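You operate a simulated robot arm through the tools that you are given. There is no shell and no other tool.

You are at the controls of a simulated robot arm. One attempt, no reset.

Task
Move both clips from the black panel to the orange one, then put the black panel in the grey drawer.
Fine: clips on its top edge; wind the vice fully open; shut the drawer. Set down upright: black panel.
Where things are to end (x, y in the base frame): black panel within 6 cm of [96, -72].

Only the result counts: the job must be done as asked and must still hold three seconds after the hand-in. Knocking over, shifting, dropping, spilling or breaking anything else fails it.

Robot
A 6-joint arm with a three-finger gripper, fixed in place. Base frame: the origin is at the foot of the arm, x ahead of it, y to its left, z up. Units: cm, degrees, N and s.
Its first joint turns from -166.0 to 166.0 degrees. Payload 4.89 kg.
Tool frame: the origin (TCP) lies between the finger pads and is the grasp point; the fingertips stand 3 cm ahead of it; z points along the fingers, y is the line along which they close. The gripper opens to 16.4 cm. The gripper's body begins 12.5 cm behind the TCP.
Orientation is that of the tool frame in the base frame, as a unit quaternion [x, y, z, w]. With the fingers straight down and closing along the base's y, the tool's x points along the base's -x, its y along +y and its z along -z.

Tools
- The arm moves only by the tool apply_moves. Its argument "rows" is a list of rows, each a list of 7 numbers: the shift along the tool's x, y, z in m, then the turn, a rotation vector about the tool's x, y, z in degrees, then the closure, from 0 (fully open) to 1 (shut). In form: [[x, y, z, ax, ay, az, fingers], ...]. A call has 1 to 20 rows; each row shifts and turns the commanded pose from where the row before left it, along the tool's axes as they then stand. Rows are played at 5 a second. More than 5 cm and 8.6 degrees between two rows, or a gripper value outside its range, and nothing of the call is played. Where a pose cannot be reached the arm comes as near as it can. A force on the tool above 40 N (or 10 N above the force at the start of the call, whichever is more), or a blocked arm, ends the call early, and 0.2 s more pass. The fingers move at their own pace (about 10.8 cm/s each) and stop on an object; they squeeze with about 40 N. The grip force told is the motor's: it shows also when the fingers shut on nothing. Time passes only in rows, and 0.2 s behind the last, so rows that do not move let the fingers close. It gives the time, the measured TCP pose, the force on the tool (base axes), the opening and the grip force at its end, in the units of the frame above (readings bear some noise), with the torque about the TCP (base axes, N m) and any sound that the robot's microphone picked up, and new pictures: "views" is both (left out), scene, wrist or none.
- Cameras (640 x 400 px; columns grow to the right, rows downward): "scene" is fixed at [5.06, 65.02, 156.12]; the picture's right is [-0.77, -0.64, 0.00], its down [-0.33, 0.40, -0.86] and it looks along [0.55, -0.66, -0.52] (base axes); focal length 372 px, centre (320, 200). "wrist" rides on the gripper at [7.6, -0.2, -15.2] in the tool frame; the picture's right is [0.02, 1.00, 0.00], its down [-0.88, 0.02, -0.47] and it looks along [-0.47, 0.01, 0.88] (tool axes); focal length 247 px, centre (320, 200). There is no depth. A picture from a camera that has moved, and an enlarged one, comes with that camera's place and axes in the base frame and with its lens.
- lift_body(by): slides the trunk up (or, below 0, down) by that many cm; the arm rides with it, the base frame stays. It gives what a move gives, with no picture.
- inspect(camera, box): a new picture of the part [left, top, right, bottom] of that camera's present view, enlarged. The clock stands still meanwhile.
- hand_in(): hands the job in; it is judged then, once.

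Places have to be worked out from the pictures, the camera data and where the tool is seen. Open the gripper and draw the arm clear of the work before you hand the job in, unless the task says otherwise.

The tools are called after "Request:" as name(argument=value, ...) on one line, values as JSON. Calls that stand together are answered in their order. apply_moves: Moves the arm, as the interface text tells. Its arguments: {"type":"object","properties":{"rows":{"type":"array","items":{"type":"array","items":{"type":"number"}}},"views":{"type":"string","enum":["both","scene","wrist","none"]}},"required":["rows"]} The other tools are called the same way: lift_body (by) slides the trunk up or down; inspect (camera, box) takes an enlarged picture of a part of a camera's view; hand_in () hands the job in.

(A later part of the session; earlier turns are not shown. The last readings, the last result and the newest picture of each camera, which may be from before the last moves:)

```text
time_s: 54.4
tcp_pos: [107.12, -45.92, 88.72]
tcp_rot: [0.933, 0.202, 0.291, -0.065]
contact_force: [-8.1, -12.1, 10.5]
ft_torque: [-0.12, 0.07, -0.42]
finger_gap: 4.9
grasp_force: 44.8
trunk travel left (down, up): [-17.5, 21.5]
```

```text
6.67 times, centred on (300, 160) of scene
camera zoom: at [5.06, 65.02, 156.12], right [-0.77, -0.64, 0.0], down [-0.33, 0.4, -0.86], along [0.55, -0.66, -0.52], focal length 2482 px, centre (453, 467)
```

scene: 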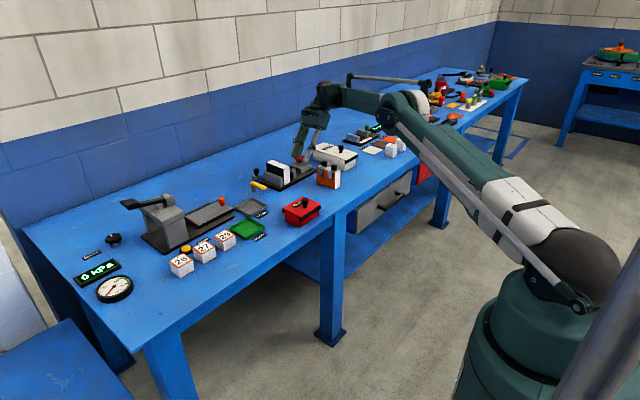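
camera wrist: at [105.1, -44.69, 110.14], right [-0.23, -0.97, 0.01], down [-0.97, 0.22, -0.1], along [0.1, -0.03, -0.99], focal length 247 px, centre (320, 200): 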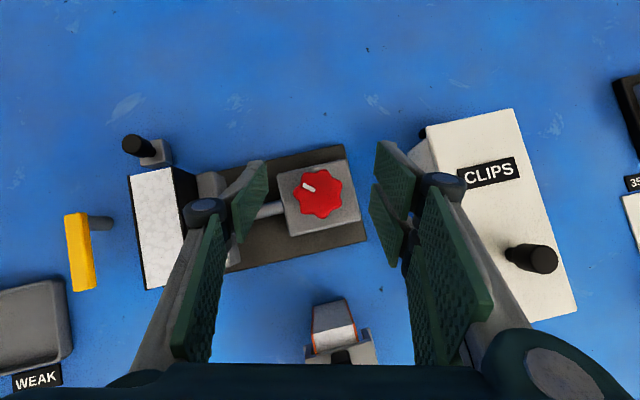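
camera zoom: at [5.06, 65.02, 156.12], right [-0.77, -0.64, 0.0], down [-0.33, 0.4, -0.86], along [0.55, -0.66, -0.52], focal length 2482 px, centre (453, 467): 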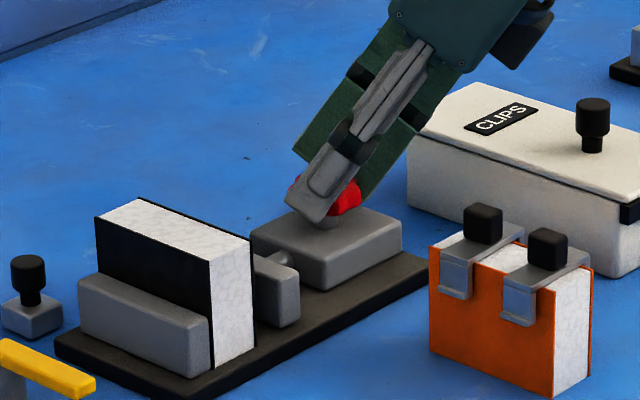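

By the mark's own axis the knob stands at azimuth ≈180° and no longer follows (torque ≈0.45–0.6 N·m versus <0.1 before): the vice is at its open end stop. I release the knob, rise, and check that nothing springs back.

Request:
apply_moves(rows=[[0, 0, 0, 0, 0, 0, 0.5], [0, 0, 0, 0, 0, 0, 0.5], [0.0213, 0, -0.0309, 0, 0, 0, 0.5], [0.0213, 0, -0.0309, 0, 0, 0, 0.5], [0.0213, 0, -0.0309, 0, 0, 0, 0.5], [0.0213, 0, -0.0309, 0, 0, 0, 0.5], [0, 0, 0, 0, 0, 0, 0.5]], views="both")

Request:
inspect(camera="scene", box=[250, 130, 350, 200])

Request:
inspect(camera="wrist", box=[180, 80, 380, 220])

```text
time_s: 56.0
tcp_pos: [107.01, -45.89, 103.61]
tcp_rot: [0.933, 0.203, 0.29, -0.065]
contact_force: [-0.5, -0.1, 0.8]
ft_torque: [-0.02, -0.02, -0.03]
finger_gap: 8.2
grasp_force: 0.0
trunk travel left (down, up): [-17.5, 21.5]
camera wrist: at [104.93, -46.68, 120.46], right [0.43, -0.9, 0.01], down [-0.9, -0.43, -0.11], along [0.1, 0.04, -0.99], focal length 247 px, centre (320, 200)
```

scene: 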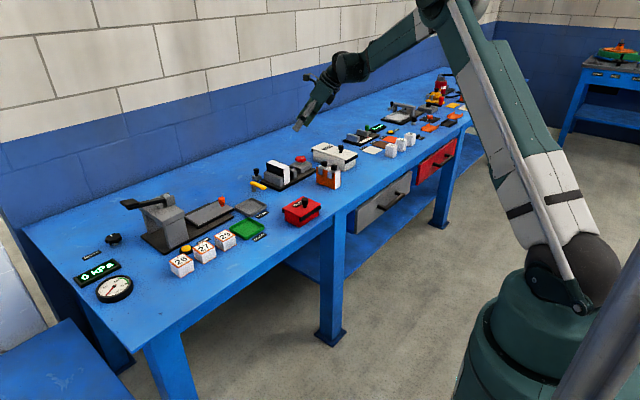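
wrist: 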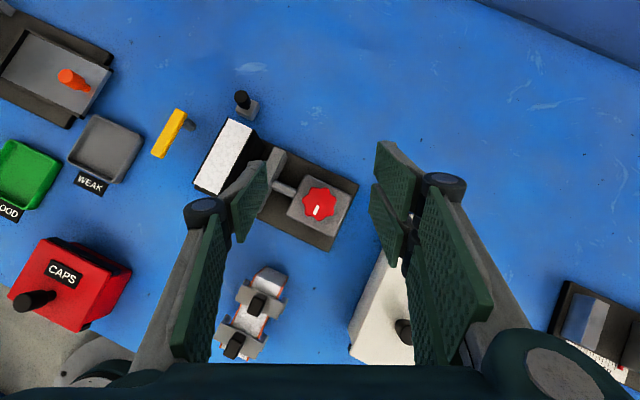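

```text
5.71 times, centred on (300, 165) of scene
camera zoom: at [5.06, 65.02, 156.12], right [-0.77, -0.64, 0.0], down [-0.33, 0.4, -0.86], along [0.55, -0.66, -0.52], focal length 2128 px, centre (434, 400)
```

zoom: 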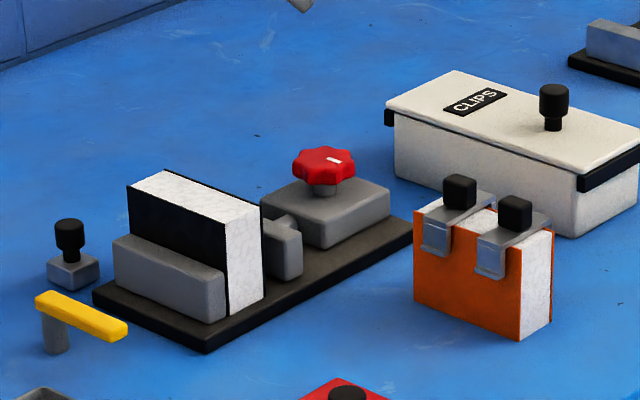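

```text
2.86 times, centred on (280, 150) of wrist
camera zoom: at [104.93, -46.68, 120.46], right [0.43, -0.9, 0.01], down [-0.9, -0.43, -0.11], along [0.1, 0.04, -0.99], focal length 706 px, centre (434, 343)
```

zoom: 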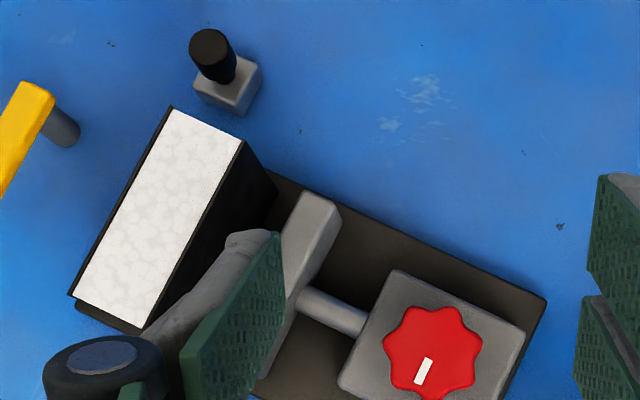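

Vice open, panel standing free, knob unchanged. Next the drawer: I retract at height to about (55,−62,104), in front of the bench edge.

Request:
apply_moves(rows=[[-0.037, -0.00575, -0.0256, 0, 0, 0, 0.5], [-0.037, -0.00575, -0.0256, 0, 0, 0, 0.5], [-0.037, -0.00575, -0.0256, 0, 0, 0, 0.5], [-0.037, -0.00575, -0.0256, 0, 0, 0, 0.5], [-0.037, -0.00575, -0.0256, 0, 0, 0, 0.5], [-0.037, -0.00575, -0.0256, 0, 0, 0, 0.5], [-0.037, -0.00575, -0.0256, 0, 0, 0, 0.5], [-0.037, -0.00575, -0.0256, 0, 0, 0, 0.5], [-0.037, -0.00575, -0.0256, 0, 0, 0, 0.5], [-0.037, -0.00575, -0.0256, 0, 0, 0, 0.5], [-0.037, -0.00575, -0.0256, 0, 0, 0, 0.5], [-0.037, -0.00575, -0.0256, 0, 0, 0, 0.5], [0, 0, 0, 0, 0, 0, 0.5]], views="both")

```text
time_s: 58.8
tcp_pos: [55.23, -62.06, 103.38]
tcp_rot: [0.933, 0.203, 0.29, -0.065]
contact_force: [0.2, -1.2, 0.5]
ft_torque: [-0.01, -0.01, -0.03]
finger_gap: 8.21
grasp_force: 0.0
trunk travel left (down, up): [-17.5, 21.5]
camera wrist: at [53.04, -62.77, 120.42], right [0.43, -0.9, 0.01], down [-0.9, -0.43, -0.11], along [0.1, 0.04, -0.99], focal length 247 px, centre (320, 200)
```

scene: 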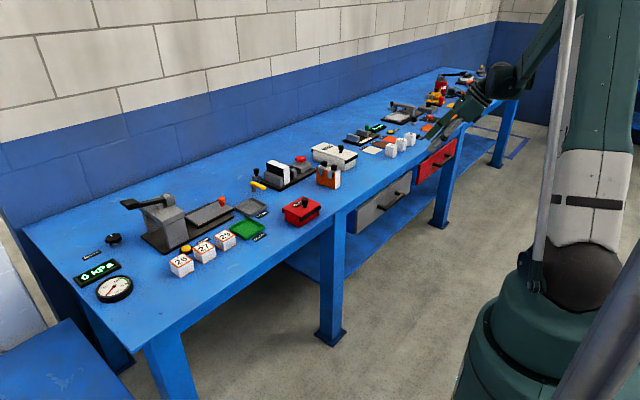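
wrist: 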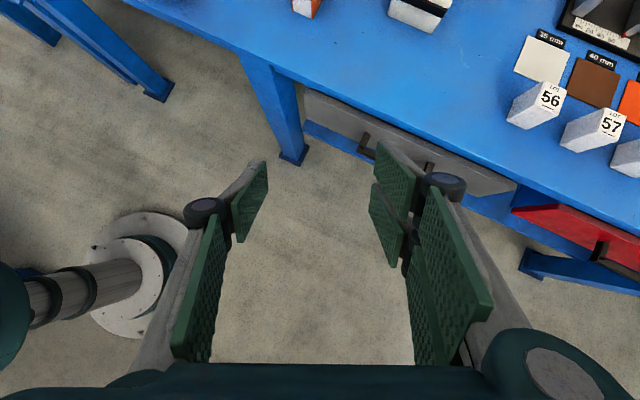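

I zoom in on the drawer front and handle from here.

Request:
inspect(camera="wrist", box=[280, 70, 540, 230])

Request:
inspect(camera="scene", box=[330, 150, 430, 250])

```text
2.46 times, centred on (410, 150) of wrist
camera zoom: at [53.04, -62.77, 120.42], right [0.43, -0.9, 0.01], down [-0.9, -0.43, -0.11], along [0.1, 0.04, -0.99], focal length 608 px, centre (98, 323)
```

zoom: 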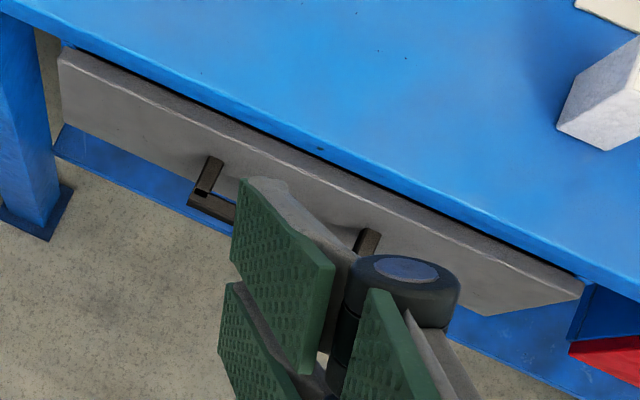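

```text
4.00 times, centred on (380, 200) of scene
camera zoom: at [5.06, 65.02, 156.12], right [-0.77, -0.64, 0.0], down [-0.33, 0.4, -0.86], along [0.55, -0.66, -0.52], focal length 1489 px, centre (80, 200)
```

zoom: 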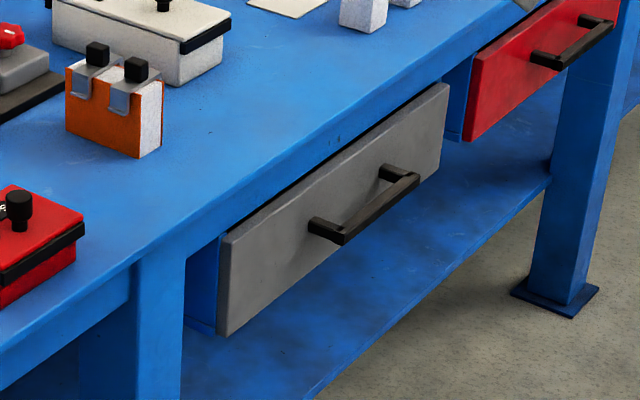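

Triangulating both views: drawer front at x≈79, y −47…−98, z 57…70; handle bar at x≈73.8, y −63.5…−81.8, z≈64.3. I yaw to 0° and tilt the tool to horizontal here in free space.

Request:
apply_moves(rows=[[0, 0, 0, -4.6, 0, 6.67, 0.5], [0, 0, 0, -4.6, 0, 6.67, 0.5], [0, 0, 0, -4.6, 0, 6.67, 0.5], [0, 0, 0, 0, 7.9, 0, 0.5], [0, 0, 0, 0, 7.9, 0, 0.5], [0, 0, 0, 0, 7.9, 0, 0.5], [0, 0, 0, 0, 7.9, 0, 0.5], [0, 0, 0, 0, 7.9, 0, 0.5], [0, 0, 0, 0, 7.9, 0, 0.5], [0, 0, 0, 0, 8, 0, 0.5], [0, 0, 0, 0, 0, 0, 0.5]], views="both")

```text
time_s: 61.2
tcp_pos: [55.24, -61.95, 103.59]
tcp_rot: [0.707, -0.001, 0.707, -0.002]
contact_force: [0.9, -1.0, 0.2]
ft_torque: [-0.01, -0.04, 0.07]
finger_gap: 8.2
grasp_force: 0.0
trunk travel left (down, up): [-17.5, 21.5]
camera wrist: at [39.95, -61.84, 111.25], right [0.0, -1.0, 0.02], down [-0.47, -0.02, -0.88], along [0.88, -0.01, -0.47], focal length 247 px, centre (320, 200)
```

scene: 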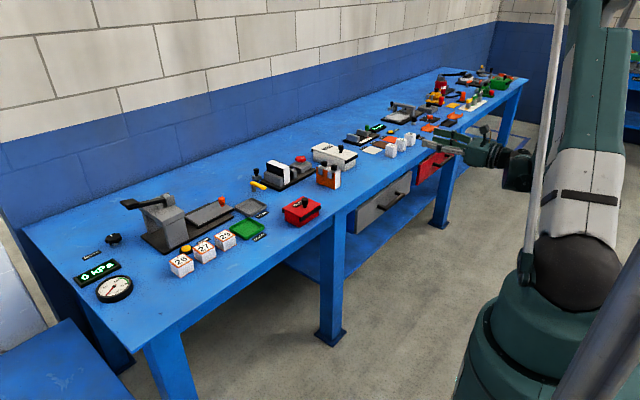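
wrist: 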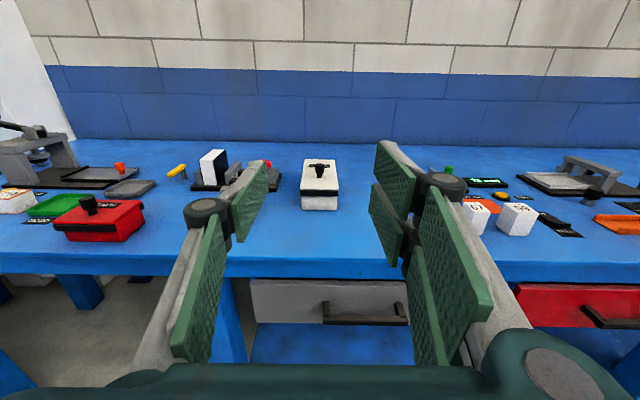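

Tool is horizontal. I zoom in on the drawer from this frontal view to refine the handle location.

Request:
inspect(camera="wrist", box=[230, 250, 430, 375])

```text
3.20 times, centred on (330, 312) of wrist
camera zoom: at [39.95, -61.84, 111.25], right [0.0, -1.0, 0.02], down [-0.47, -0.02, -0.88], along [0.88, -0.01, -0.47], focal length 790 px, centre (288, -160)
```

zoom: 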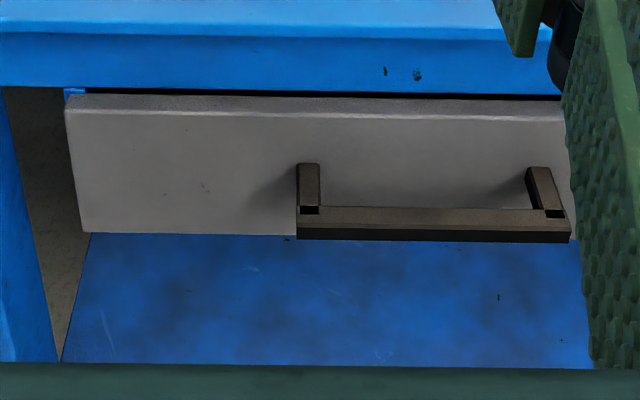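

Handle bar confirmed: y −63.5…−81.3, z≈64.4, x≈73.5. I roll the hand −90° about its axis so the fingers close vertically.

Request:
apply_moves(rows=[[0, 0, 0, 0, 0, -8.2, 0.5], [0, 0, 0, 0, 0, -8.2, 0.5], [0, 0, 0, 0, 0, -8.2, 0.5], [0, 0, 0, 0, 0, -8.2, 0.5], [0, 0, 0, 0, 0, -8.2, 0.5], [0, 0, 0, 0, 0, -8.2, 0.5], [0, 0, 0, 0, 0, -8.2, 0.5], [0, 0, 0, 0, 0, -8.2, 0.5], [0, 0, 0, 0, 0, -8.2, 0.5], [0, 0, 0, 0, 0, -8.2, 0.5], [0, 0, 0, 0, 0, -8, 0.5], [0, 0, 0, 0, 0, 0, 0.5]], views="both")

```text
time_s: 63.8
tcp_pos: [55.2, -61.91, 103.61]
tcp_rot: [0.5, 0.501, 0.501, 0.498]
contact_force: [-1.1, -0.3, 0.2]
ft_torque: [0.03, 0.02, 0.03]
finger_gap: 8.21
grasp_force: 0.0
trunk travel left (down, up): [-17.5, 21.5]
camera wrist: at [39.95, -54.31, 103.46], right [0.0, 0.02, 1.0], down [-0.47, -0.88, 0.02], along [0.88, -0.47, 0.01], focal length 247 px, centre (320, 200)
```

scene: 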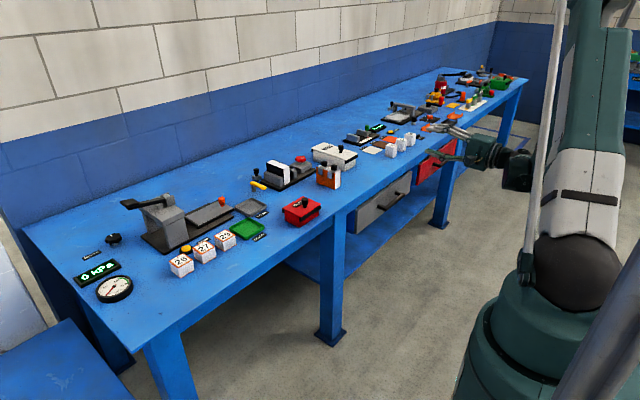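
wrist: 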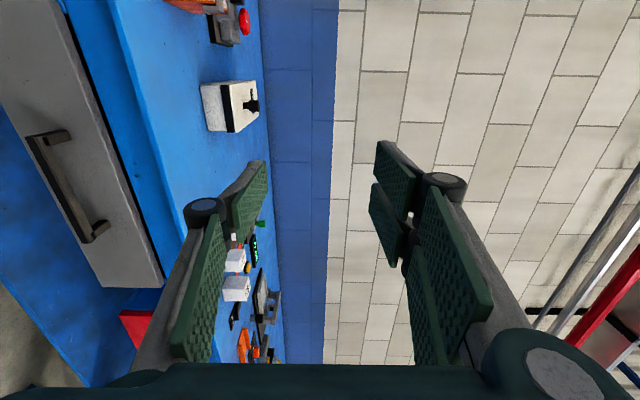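

The tool now points along +x with fingers closing vertically. I lower to handle height in front of the drawer.

Request:
apply_moves(rows=[[-0.0117, -0.0436, 0, 0, 0, 0, 0.5], [-0.0117, -0.0436, 0, 0, 0, 0, 0.5], [-0.0117, -0.0436, 0, 0, 0, 0, 0.5], [-0.0117, -0.0436, 0, 0, 0, 0, 0.5], [-0.0117, -0.0436, 0, 0, 0, 0, 0.5], [-0.0117, -0.0436, 0, 0, 0, 0, 0.5], [-0.0117, -0.0436, 0, 0, 0, 0, 0.5], [-0.0117, -0.0436, 0, 0, 0, 0, 0.5], [-0.0117, -0.0436, 0, 0, 0, 0, 0.5], [0, 0, 0, 0, 0, 0, 0.5]], views="both")

```text
time_s: 66.0
tcp_pos: [57.04, -77.82, 67.66]
tcp_rot: [0.5, 0.501, 0.501, 0.498]
contact_force: [0.7, -1.2, 0.7]
ft_torque: [-0.01, 0.1, -0.05]
finger_gap: 8.2
grasp_force: 0.0
out of reach, approached as far as the arm can: row 2, 3, 4, 5, 6, 7
trunk travel left (down, up): [-17.5, 21.5]
camera wrist: at [41.84, -70.1, 67.54], right [0.0, 0.02, 1.0], down [-0.47, -0.88, 0.02], along [0.88, -0.47, 0.01], focal length 247 px, centre (320, 200)
```

scene: 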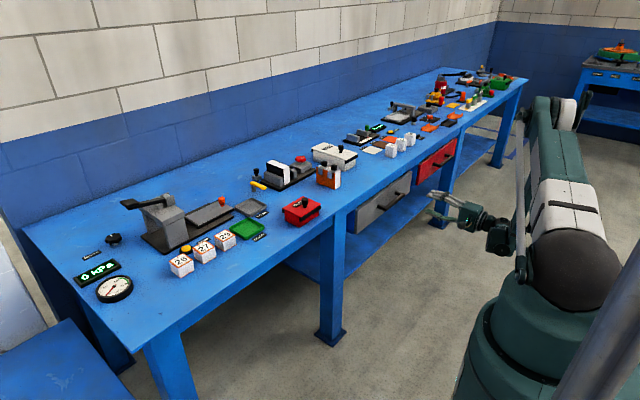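
wrist: 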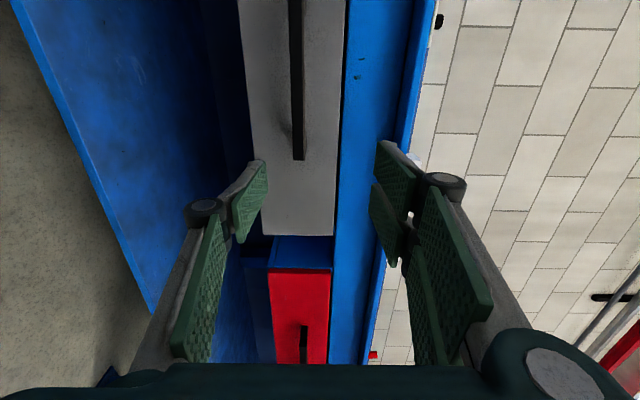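

It arrived in front of the drawer (57,−77.8,67.7) with the right orientation, though some intermediate poses were out of reach. I align with the handle centre (y −72.4, z 64.4) and look.

Request:
apply_moves(rows=[[0, -0.0163, 0.02, 0, 0, 0, 0.5], [0, -0.0163, 0.02, 0, 0, 0, 0.5], [0.027, 0, 0.01, 0, 0, 0, 0.5], [0.027, 0, 0.01, 0, 0, 0, 0.5], [0, 0, 0, 0, 0, 0, 0.5]], views="both")

```text
time_s: 67.2
tcp_pos: [64.08, -75.03, 66.53]
tcp_rot: [0.5, 0.501, 0.502, 0.497]
contact_force: [-0.9, -0.5, -0.8]
ft_torque: [0.02, 0.03, 0.01]
finger_gap: 8.23
grasp_force: 0.0
out of reach, approached as far as the arm can: row 2, 3, 4
trunk travel left (down, up): [-17.5, 21.5]
camera wrist: at [48.8, -67.36, 66.43], right [0.0, 0.02, 1.0], down [-0.47, -0.88, 0.02], along [0.88, -0.47, 0.01], focal length 247 px, centre (320, 200)
```

scene: 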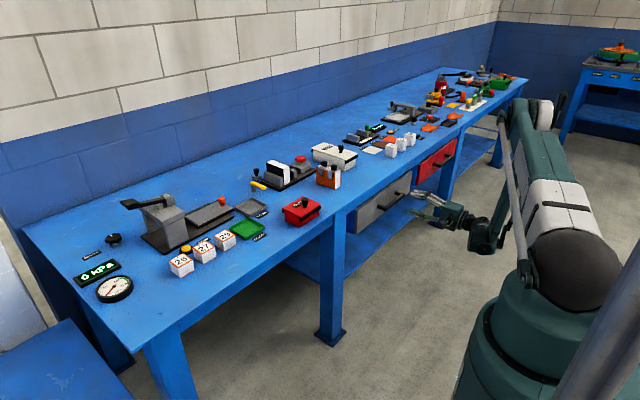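
wrist: 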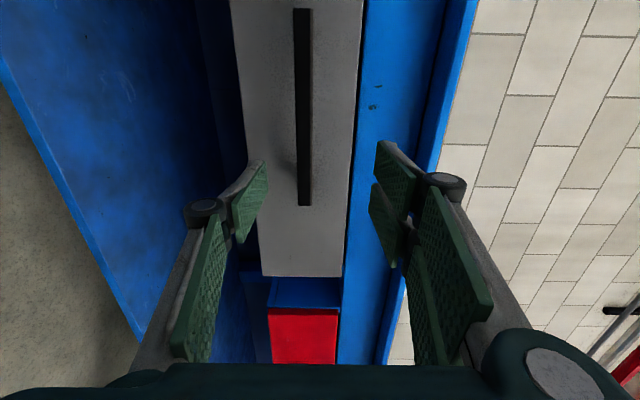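

With a horizontal tool the arm can't fold low enough here. I lower the trunk by 12 cm to bring the shoulder nearer handle height (free space below the hand).

Request:
lift_body(by=-12)

Request:
apply_moves(rows=[[0.0087, 0.0332, 0, 0, 0, 0, 0.5], [0.0087, 0.0332, 0, 0, 0, 0, 0.5], [0.0087, 0.0332, 0, 0, 0, 0, 0.5], [0, 0, 0, 0, 0, 0, 0.5]], views="both")

```text
time_s: 68.7
tcp_pos: [64.04, -74.9, 54.63]
tcp_rot: [0.5, 0.501, 0.503, 0.496]
contact_force: [0.1, -0.6, 1.0]
ft_torque: [0.0, -0.01, 0.01]
finger_gap: 8.21
grasp_force: 0.1
trunk travel left (down, up): [-5.5, 33.5]
```

```text
time_s: 69.7
tcp_pos: [64.27, -72.74, 64.73]
tcp_rot: [0.5, 0.501, 0.503, 0.496]
contact_force: [-0.3, -1.0, -0.5]
ft_torque: [0.0, -0.11, 0.01]
finger_gap: 8.21
grasp_force: 0.0
out of reach, approached as far as the arm can: row 2
trunk travel left (down, up): [-5.5, 33.5]
camera wrist: at [49.01, -65.09, 64.46], right [0.0, 0.02, 1.0], down [-0.47, -0.88, 0.02], along [0.88, -0.47, 0.01], focal length 247 px, centre (320, 200)
```

scene: 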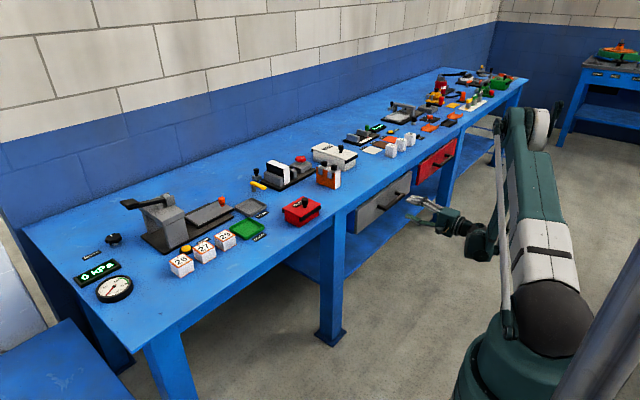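
wrist: 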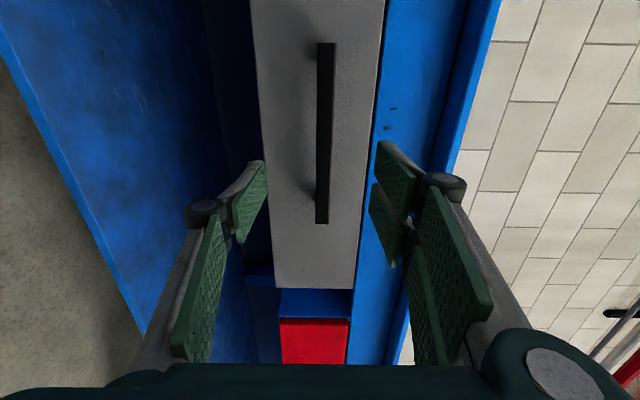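

Good; to ease the wrist I also yaw the tool toward the arm's own direction (−40° about vertical), which is harmless for a vertical-closing grip on the bar.

Request:
apply_moves(rows=[[0, 0, 0, 0, -8, 0, 0.5], [0, 0, 0, 0, -8, 0, 0.5], [0, 0, 0, 0, -8, 0, 0.5], [0, 0, 0, 0, -8, 0, 0.5], [0, 0, 0, 0, -8, 0, 0.5], [0, 0, 0, 0, 0, 0, 0.5]], views="both")

```text
time_s: 71.1
tcp_pos: [69.75, -83.17, 68.87]
tcp_rot: [0.641, 0.301, 0.3, 0.639]
contact_force: [0.1, -0.7, 0.0]
ft_torque: [-0.02, 0.0, 0.05]
finger_gap: 8.21
grasp_force: 0.0
out of reach, approached as far as the arm can: row 1, 2, 3, 4, 5
trunk travel left (down, up): [-5.5, 33.5]
camera wrist: at [62.96, -67.59, 68.74], right [0.02, 0.01, 1.0], down [-0.93, -0.38, 0.02], along [0.38, -0.93, 0.01], focal length 247 px, centre (320, 200)
```

scene: 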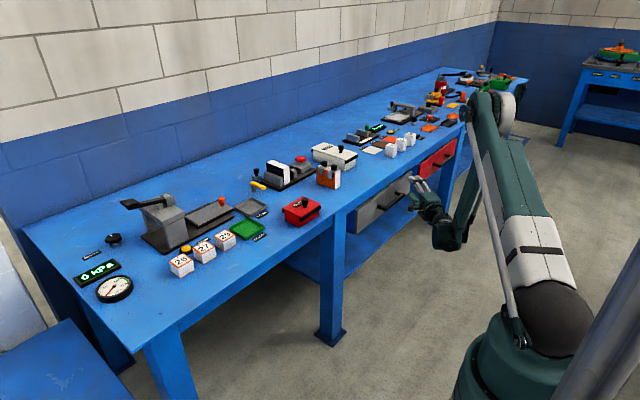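
wrist: 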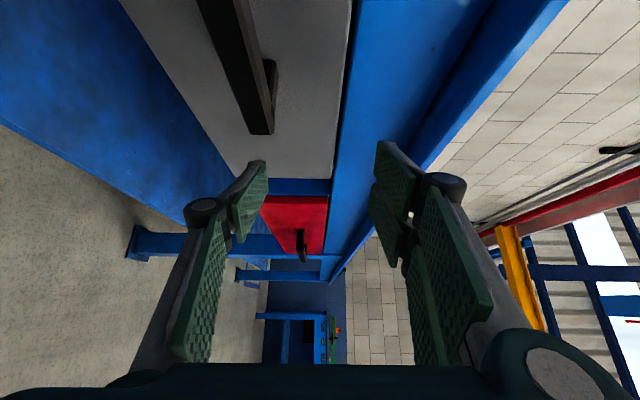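

The arm can't fold in close with a horizontal tool. Better plan: hook the bar from above with closed fingers in the earlier leaning pose (≈35° tilt), which keeps the wrist in a comfortable zone. I back away and rise first.

Request:
apply_moves(rows=[[-0.0325, 0.02, -0.0077, 0, 0, 0, 0.5], [-0.0325, 0.02, -0.0077, 0, 0, 0, 0.5], [-0.0325, 0.02, -0.0077, 0, 0, 0, 0.5], [0, 0.045, 0, 0, 0, 0, 0.5], [0, 0.045, 0, 0, 0, 0, 0.5], [0, 0.045, 0, 0, 0, 0, 0.5], [0, 0.045, 0, 0, 0, 0, 0.5], [0, 0.045, 0, 0, 0, 0, 0.5], [0, 0, 0, 0, 0, 0, 0.5]], views="scene")

```text
time_s: 73.1
tcp_pos: [61.75, -89.29, 97.43]
tcp_rot: [0.641, 0.302, 0.301, 0.638]
contact_force: [0.2, -0.2, -0.1]
ft_torque: [-0.03, -0.04, 0.01]
finger_gap: 8.19
grasp_force: 0.0
trunk travel left (down, up): [-5.5, 33.5]
```

scene: 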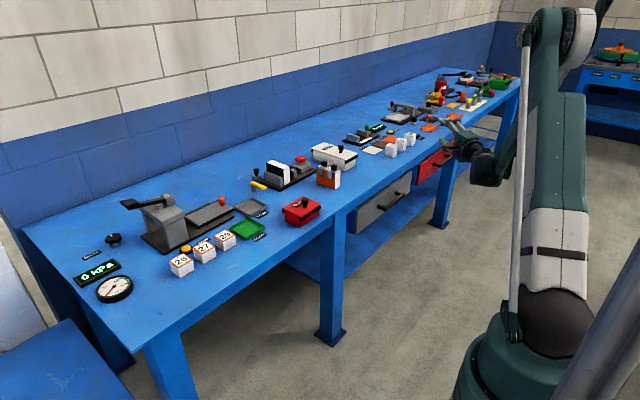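

Now I yaw back to 0° and roll the hand back +90° (camera on top again).

Request:
apply_moves(rows=[[0, 0, 0, 0, 8, 0, 0.6], [0, 0, 0, 0, 8, 0, 0.6], [0, 0, 0, 0, 8, 0, 0.6], [0, 0, 0, 0, 8, 0, 0.6], [0, 0, 0, 0, 8, 0, 0.6], [0, 0, 0, 0, 0, 8.2, 0.7], [0, 0, 0, 0, 0, 8.2, 0.7], [0, 0, 0, 0, 0, 8.2, 0.7], [0, 0, 0, 0, 0, 8.2, 0.7], [0, 0, 0, 0, 0, 8.2, 0.7], [0, 0, 0, 0, 0, 8.2, 0.7], [0, 0, 0, 0, 0, 8.2, 0.7], [0, 0, 0, 0, 0, 8.2, 0.7], [0, 0, 0, 0, 0, 8.2, 0.7], [0, 0, 0, 0, 0, 8.2, 0.7], [0, 0, 0, 0, 0, 8, 0.7], [0, 0, 0, 0, 0, 0, 0.7]], views="none")

Request:
apply_moves(rows=[[0, 0, 0, 0, -7.8, 0, 1], [0, 0, 0, 0, -7.8, 0, 1], [0, 0, 0, 0, -7.8, 0, 1], [0, 0, 0, 0, -7.8, 0, 1], [0, 0, 0, 0, -7.8, 0, 1], [0, 0, 0, 0, -7.8, 0, 1], [0, 0, 0, 0, -7.8, 0, 1], [0, 0, 0, 0, 0, 0, 1]], views="both")

```text
time_s: 76.7
tcp_pos: [61.9, -89.35, 97.34]
tcp_rot: [0.708, -0.001, 0.706, -0.004]
contact_force: [-0.4, 0.2, -0.7]
ft_torque: [0.04, 0.01, -0.03]
finger_gap: 4.92
grasp_force: 0.0
trunk travel left (down, up): [-5.5, 33.5]
```

```text
time_s: 78.5
tcp_pos: [61.7, -89.33, 97.34]
tcp_rot: [0.953, 0.003, 0.302, -0.003]
contact_force: [-0.4, 0.1, -0.4]
ft_torque: [0.02, -0.06, 0.04]
finger_gap: 0.0
grasp_force: 40.4
trunk travel left (down, up): [-5.5, 33.5]
camera wrist: at [59.23, -89.19, 114.23], right [0.02, -1.0, 0.01], down [-0.99, -0.03, -0.12], along [0.12, -0.01, -0.99], focal length 247 px, centre (320, 200)
```

scene: 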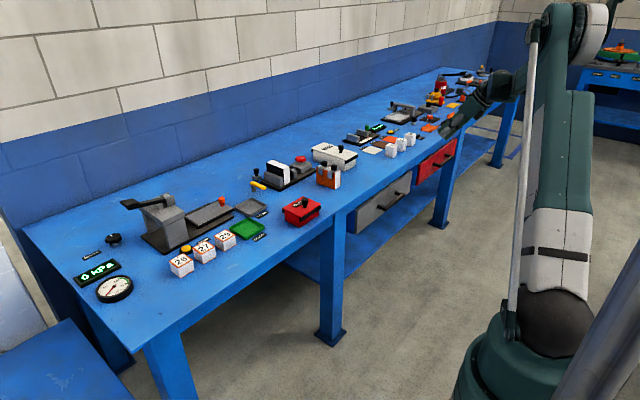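
wrist: 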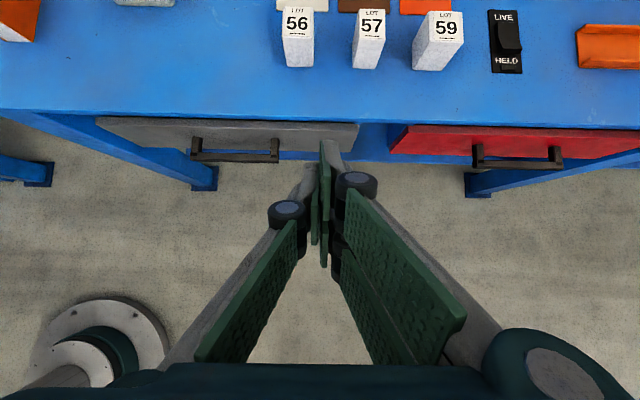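

The hand is back in the leaning pose (35°), fingers shut, and the view confirms the bar at x≈73.7, y −62.6…−80.8. I move to a staging point up along the insertion line behind the bar.

Request:
apply_moves(rows=[[-0.011, -0.0282, 0.0347, 0, 0, 0, 1], [-0.011, -0.0282, 0.0347, 0, 0, 0, 1], [-0.011, -0.0282, 0.0347, 0, 0, 0, 1], [-0.011, -0.0282, 0.0347, 0, 0, 0, 1], [-0.011, -0.0282, 0.0347, 0, 0, 0, 1], [-0.011, -0.0282, 0.0347, 0, 0, 0, 1], [0, 0, 0, 0, 0, 0, 1]], views="both")

Request:
inspect(camera="wrist", box=[220, 60, 440, 220])

Request:
inspect(camera="scene", box=[360, 130, 450, 230])

```text
time_s: 80.1
tcp_pos: [68.28, -72.38, 76.68]
tcp_rot: [0.953, 0.003, 0.303, -0.003]
contact_force: [-1.1, 0.4, -0.1]
ft_torque: [0.04, -0.04, 0.03]
finger_gap: 0.0
grasp_force: 39.9
trunk travel left (down, up): [-5.5, 33.5]
camera wrist: at [65.65, -72.2, 93.48], right [0.02, -1.0, 0.01], down [-0.99, -0.03, -0.12], along [0.12, -0.01, -0.99], focal length 247 px, centre (320, 200)
```

scene: 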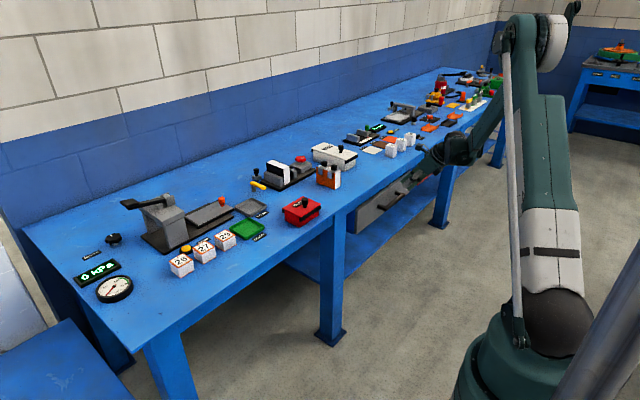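
wrist: 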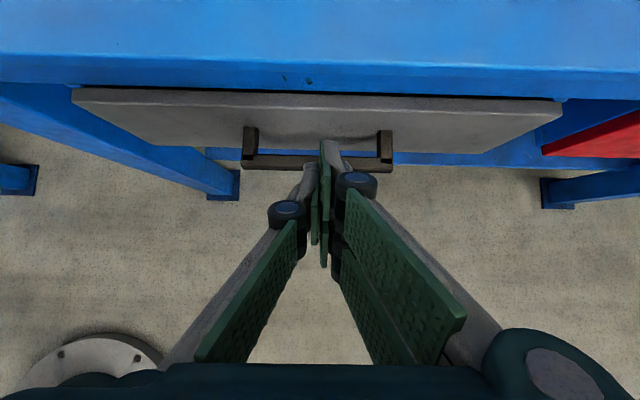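

```text
2.50 times, centred on (330, 140) of wrist
camera zoom: at [65.65, -72.2, 93.48], right [0.02, -1.0, 0.01], down [-0.99, -0.03, -0.12], along [0.12, -0.01, -0.99], focal length 617 px, centre (295, 350)
```

zoom: 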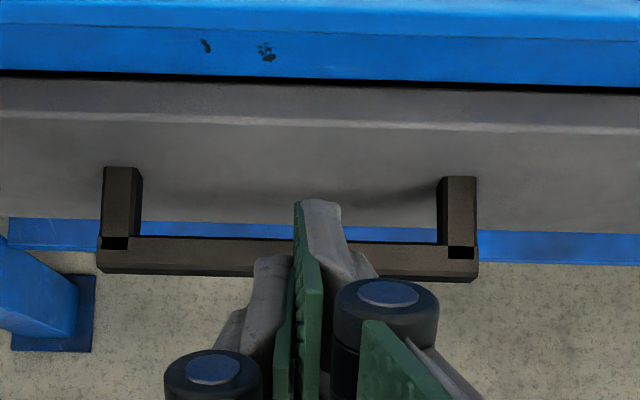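

```text
4.00 times, centred on (405, 180) of scene
camera zoom: at [5.06, 65.02, 156.12], right [-0.77, -0.64, 0.0], down [-0.33, 0.4, -0.86], along [0.55, -0.66, -0.52], focal length 1489 px, centre (-20, 280)
```

zoom: 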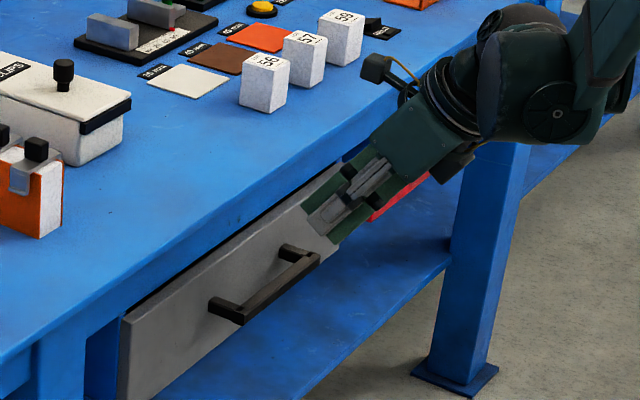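

Refined: bar x 73.2–74.5 with top at z≈65.2, drawer face at x≈78.1 – only ~3.5 cm gap. I first bring the closed fingertips behind and just above the bar, short of the drawer face.

Request:
apply_moves(rows=[[0.0038, 0, 0.0324, 0, 0, 0, 1], [0.0038, 0, 0.0324, 0, 0, 0, 1], [0.0038, 0, 0.0324, 0, 0, 0, 1], [0, 0, 0, 0, 0, 0, 1]], views="none")

Request:
inspect(camera="wrist", box=[220, 60, 440, 220])

Request:
inspect(camera="scene", box=[360, 150, 430, 220])

```text
time_s: 80.8
tcp_pos: [73.51, -72.37, 70.35]
tcp_rot: [0.953, 0.002, 0.301, -0.002]
contact_force: [-8.5, 0.7, -1.5]
ft_torque: [-0.1, 0.08, -0.01]
finger_gap: 0.0
grasp_force: 40.2
trunk travel left (down, up): [-5.5, 33.5]
stopped in row 3: the force on the tool passed its limit at 178 N (the readings are from after the stop); the commanded pose is now the measured one
```

```text
2.50 times, centred on (330, 140) of wrist
camera zoom: at [71.04, -72.25, 87.17], right [0.02, -1.0, 0.01], down [-0.99, -0.02, -0.12], along [0.12, -0.01, -0.99], focal length 617 px, centre (295, 350)
```

zoom: 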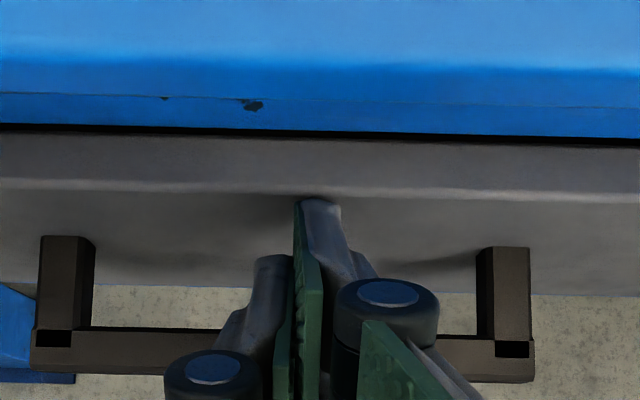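

```text
5.71 times, centred on (395, 185) of scene
camera zoom: at [5.06, 65.02, 156.12], right [-0.77, -0.64, 0.0], down [-0.33, 0.4, -0.86], along [0.55, -0.66, -0.52], focal length 2128 px, centre (-109, 286)
```

zoom: 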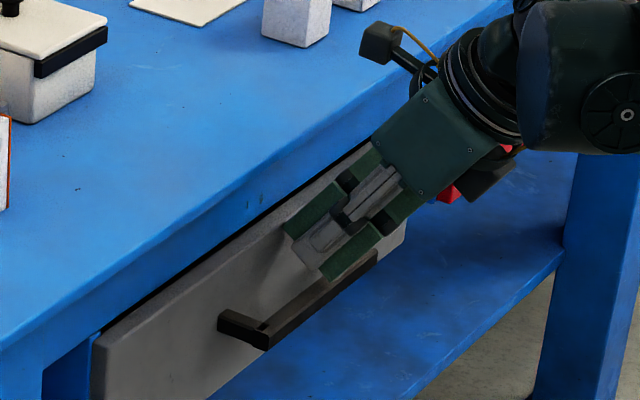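

The tip stopped against the drawer face (a sharp touch; nothing moved). Reading the contact and the visuals, the hand's −y side is really a pair of fingers spread ±3.3 cm, so it can't slip behind the bar this way. I'll instead grip the bar with the hand rolled 90° and pitched 45° down: back off and reorient.

Request:
apply_moves(rows=[[0, 0, -0.045, 0, 0, 0, 0.9], [0, 0, -0.045, 0, 0, 0, 0.8], [-0.0106, 0, -0.0331, 0, 0, 0, 0.78], [-0.0106, 0, -0.0331, 0, 0, 0, 0.78], [-0.0106, 0, -0.0331, 0, 0, 0, 0.78], [0, 0, 0, 0, 5, 0, 0.78], [0, 0, 0, 0, 5, 0, 0.78], [0, 0, 0, 0, 0, -8.2, 0.78], [0, 0, 0, 0, 0, -8.2, 0.78], [0, 0, 0, 0, 0, -8.2, 0.78], [0, 0, 0, 0, 0, -8.2, 0.78], [0, 0, 0, 0, 0, -8.2, 0.78], [0, 0, 0, 0, 0, -8.2, 0.78], [0, 0, 0, 0, 0, -8.2, 0.78], [0, 0, 0, 0, 0, -8.2, 0.78], [0, 0, 0, 0, 0, -8.2, 0.78], [0, 0, 0, 0, 0, -8.2, 0.78], [0, 0, 0, 0, 0, -8, 0.78], [0, 0, 0, 0, 0, 0, 0.78]], views="both")

Request:
inspect(camera="scene", box=[350, 120, 470, 240])

```text
time_s: 84.8
tcp_pos: [60.16, -72.41, 84.0]
tcp_rot: [0.651, 0.655, 0.273, 0.27]
contact_force: [-0.4, 0.4, 0.6]
ft_torque: [0.02, -0.01, -0.03]
finger_gap: 3.6
grasp_force: 0.0
trunk travel left (down, up): [-5.5, 33.5]
camera wrist: at [49.16, -64.89, 94.61], right [0.7, 0.02, 0.71], down [-0.32, -0.88, 0.34], along [0.63, -0.47, -0.62], focal length 247 px, centre (320, 200)
```

scene: 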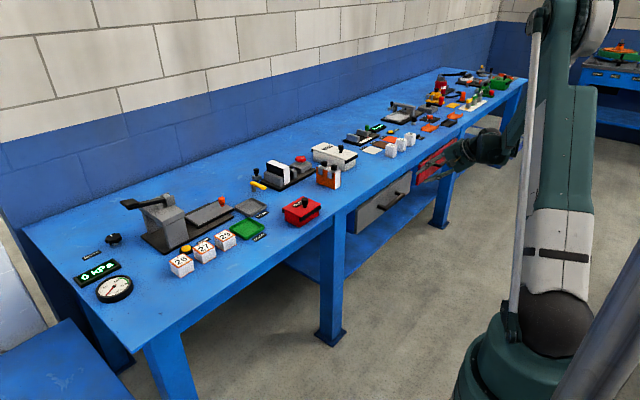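
wrist: 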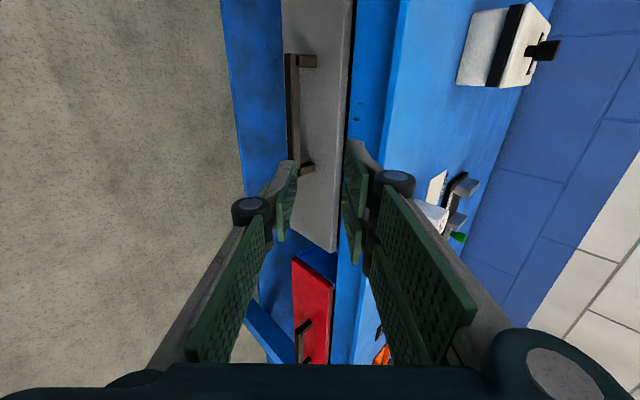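

```text
3.33 times, centred on (410, 180) of scene
camera zoom: at [5.06, 65.02, 156.12], right [-0.77, -0.64, 0.0], down [-0.33, 0.4, -0.86], along [0.55, -0.66, -0.52], focal length 1241 px, centre (20, 267)
```

zoom: 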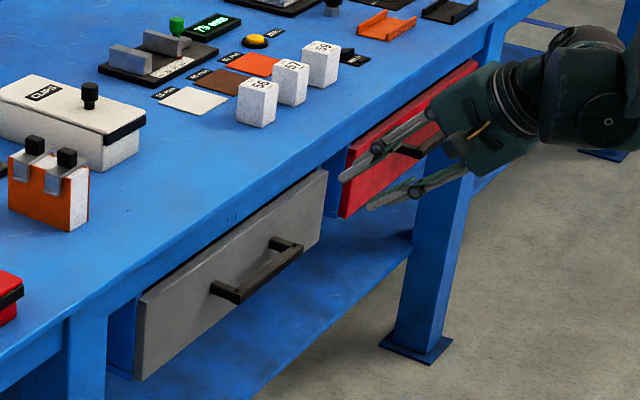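

Pose is right: pointing 45° down toward the drawer, closing across the bar. I line up with the bar axis and advance to ~5 cm short of it.

Request:
apply_moves(rows=[[0.002, -0.04, 0, 0, 0, 0, 0.78], [0, 0, 0.0425, 0, 0, 0, 0.78], [0, 0, 0.0425, 0, 0, 0, 0.78], [0, 0, 0.0425, 0, 0, 0, 0.78], [0, 0, 0.0425, 0, 0, 0, 0.78], [0, 0, 0, 0, 0, 0, 0.78]], views="both")

Request:
inspect(camera="scene", box=[360, 150, 440, 230])

Request:
inspect(camera="wrist", box=[220, 60, 440, 280])

```text
time_s: 86.2
tcp_pos: [69.25, -72.19, 69.22]
tcp_rot: [0.651, 0.654, 0.273, 0.27]
contact_force: [-1.4, 0.5, 0.2]
ft_torque: [0.03, -0.05, 0.0]
finger_gap: 3.61
grasp_force: 0.0
trunk travel left (down, up): [-5.5, 33.5]
camera wrist: at [58.31, -64.52, 79.85], right [0.7, 0.02, 0.71], down [-0.32, -0.88, 0.34], along [0.63, -0.47, -0.62], focal length 247 px, centre (320, 200)
```

scene: 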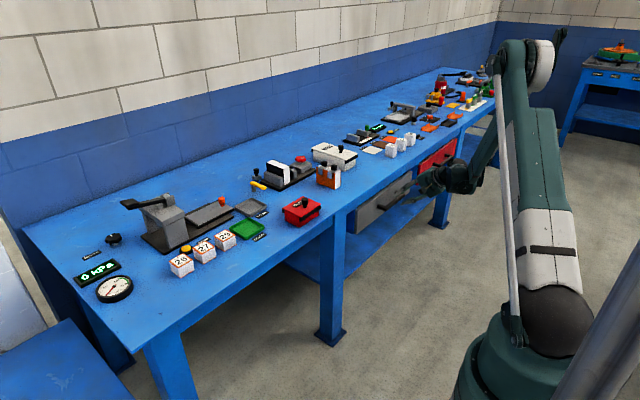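
wrist: 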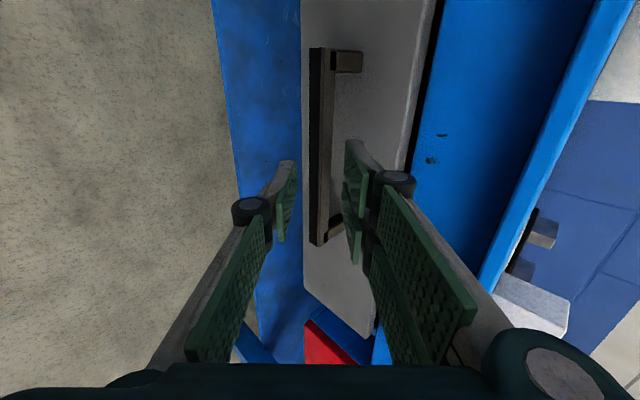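

```text
5.00 times, centred on (400, 190) of scene
camera zoom: at [5.06, 65.02, 156.12], right [-0.77, -0.64, 0.0], down [-0.33, 0.4, -0.86], along [0.55, -0.66, -0.52], focal length 1862 px, centre (-80, 250)
```

zoom: 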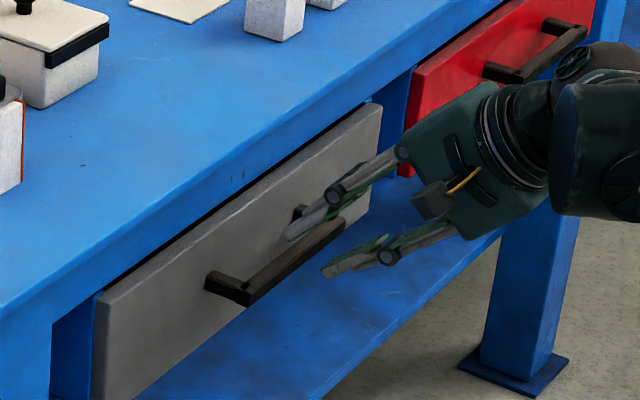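

```text
1.82 times, centred on (330, 170) of wrist
camera zoom: at [58.31, -64.52, 79.85], right [0.7, 0.02, 0.71], down [-0.32, -0.88, 0.34], along [0.63, -0.47, -0.62], focal length 449 px, centre (302, 254)
```

zoom: 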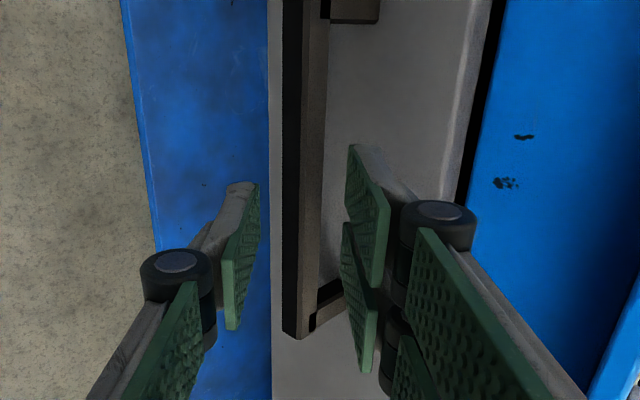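

The bar sits centred between the fingers. I advance the last ~4.5 cm slowly.

Request:
apply_moves(rows=[[0, 0, 0.01, 0, 0, 0, 0.78], [0, 0, 0.01, 0, 0, 0, 0.78], [0, 0, 0.01, 0, 0, 0, 0.78], [0, 0, 0.005, 0, 0, 0, 0.78], [0, 0, 0.005, 0, 0, 0, 0.78], [0, 0, 0.005, 0, 0, 0, 0.78], [0, 0, 0, 0, 0, 0, 0.78]], views="none")

Request:
inspect(camera="scene", box=[360, 150, 440, 230])

Request:
inspect(camera="wrist", box=[220, 60, 440, 280])

```text
time_s: 87.8
tcp_pos: [72.5, -72.11, 66.0]
tcp_rot: [0.651, 0.654, 0.274, 0.27]
contact_force: [-0.6, -0.6, -0.5]
ft_torque: [0.0, 0.02, -0.06]
finger_gap: 3.62
grasp_force: 0.0
trunk travel left (down, up): [-5.5, 33.5]
```

```text
5.00 times, centred on (400, 190) of scene
camera zoom: at [5.06, 65.02, 156.12], right [-0.77, -0.64, 0.0], down [-0.33, 0.4, -0.86], along [0.55, -0.66, -0.52], focal length 1862 px, centre (-80, 250)
```

zoom: 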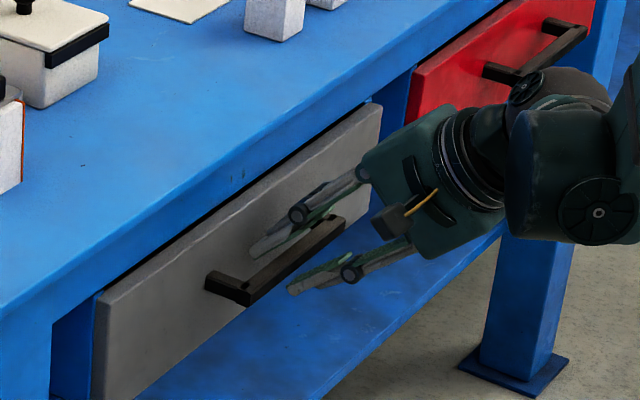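

```text
1.82 times, centred on (330, 170) of wrist
camera zoom: at [61.6, -64.57, 76.62], right [0.7, 0.02, 0.71], down [-0.32, -0.88, 0.34], along [0.63, -0.47, -0.62], focal length 449 px, centre (302, 254)
```

zoom: 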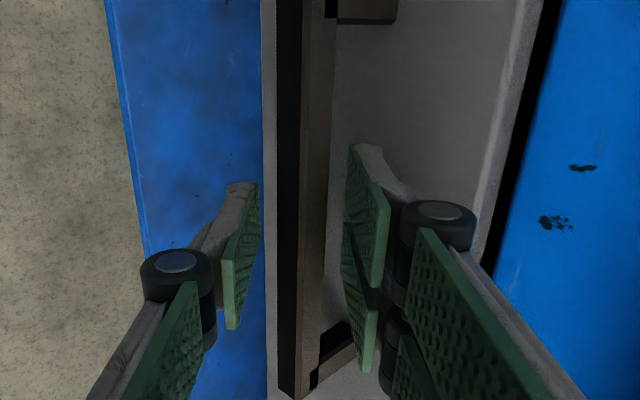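

No contact so far and the bar lies between the pads. I close on it.

Request:
apply_moves(rows=[[0, 0, 0.003, 0, 0, 0, 0.78], [0, 0, 0, 0, 0, 0, 1], [0, 0, 0, 0, 0, 0, 1], [0, 0, 0, 0, 0, 0, 1]], views="none")

Request:
inspect(camera="wrist", box=[220, 60, 440, 280])

```text
time_s: 88.8
tcp_pos: [72.64, -72.27, 65.84]
tcp_rot: [0.651, 0.654, 0.273, 0.27]
contact_force: [0.4, 0.1, 1.9]
ft_torque: [0.86, -0.03, -0.89]
finger_gap: 2.13
grasp_force: 45.3
trunk travel left (down, up): [-5.5, 33.5]
```

```text
1.82 times, centred on (330, 170) of wrist
camera zoom: at [61.81, -64.57, 76.4], right [0.7, 0.02, 0.71], down [-0.32, -0.88, 0.34], along [0.63, -0.47, -0.62], focal length 449 px, centre (302, 254)
```

zoom: 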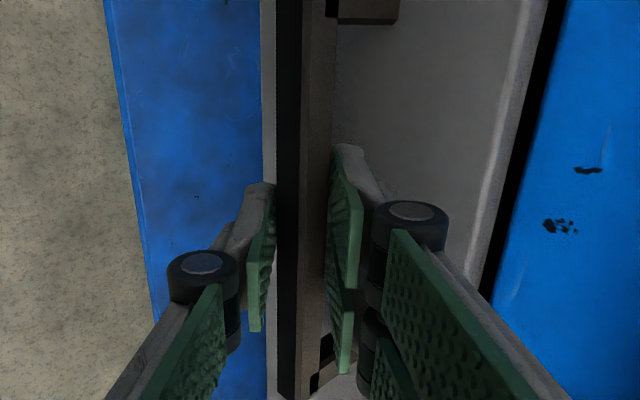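

Gripped (2.13 cm, 45 N). I pull the drawer straight out along −x, first 15 cm.

Request:
apply_moves(rows=[[0, -0.00705, -0.00709, 0, 0, 0, 1], [0, -0.0106, -0.0106, 0, 0, 0, 1], [0, -0.0106, -0.0106, 0, 0, 0, 1], [0, -0.0106, -0.0106, 0, 0, 0, 1], [0, -0.0106, -0.0106, 0, 0, 0, 1], [0, -0.0106, -0.0106, 0, 0, 0, 1], [0, -0.0106, -0.0106, 0, 0, 0, 1], [0, -0.0106, -0.0106, 0, 0, 0, 1], [0, -0.0106, -0.0106, 0, 0, 0, 1], [0, -0.0106, -0.0106, 0, 0, 0, 1], [0, 0, 0, 0, 0, 0, 1]], views="scene")

Request:
inspect(camera="scene", box=[330, 130, 450, 250])

```text
time_s: 91.2
tcp_pos: [58.35, -72.15, 65.82]
tcp_rot: [0.651, 0.654, 0.274, 0.27]
contact_force: [-0.2, 9.4, 1.4]
ft_torque: [1.15, -0.08, -0.59]
finger_gap: 2.12
grasp_force: 44.8
trunk travel left (down, up): [-5.5, 33.5]
```

scene: 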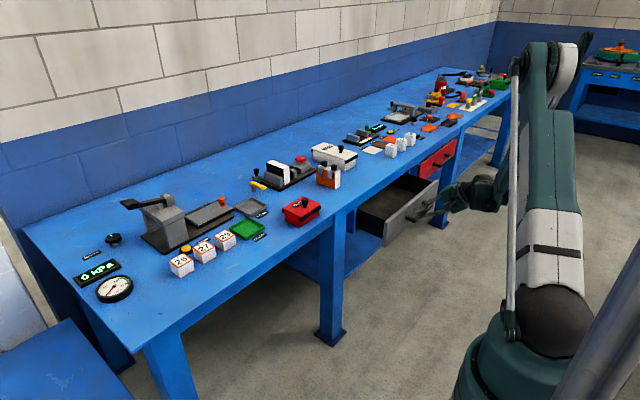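

```text
3.33 times, centred on (390, 190) of scene
camera zoom: at [5.06, 65.02, 156.12], right [-0.77, -0.64, 0.0], down [-0.33, 0.4, -0.86], along [0.55, -0.66, -0.52], focal length 1241 px, centre (87, 233)
```

zoom: 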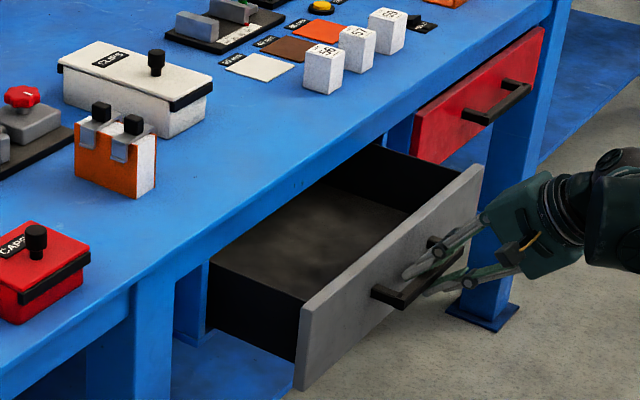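

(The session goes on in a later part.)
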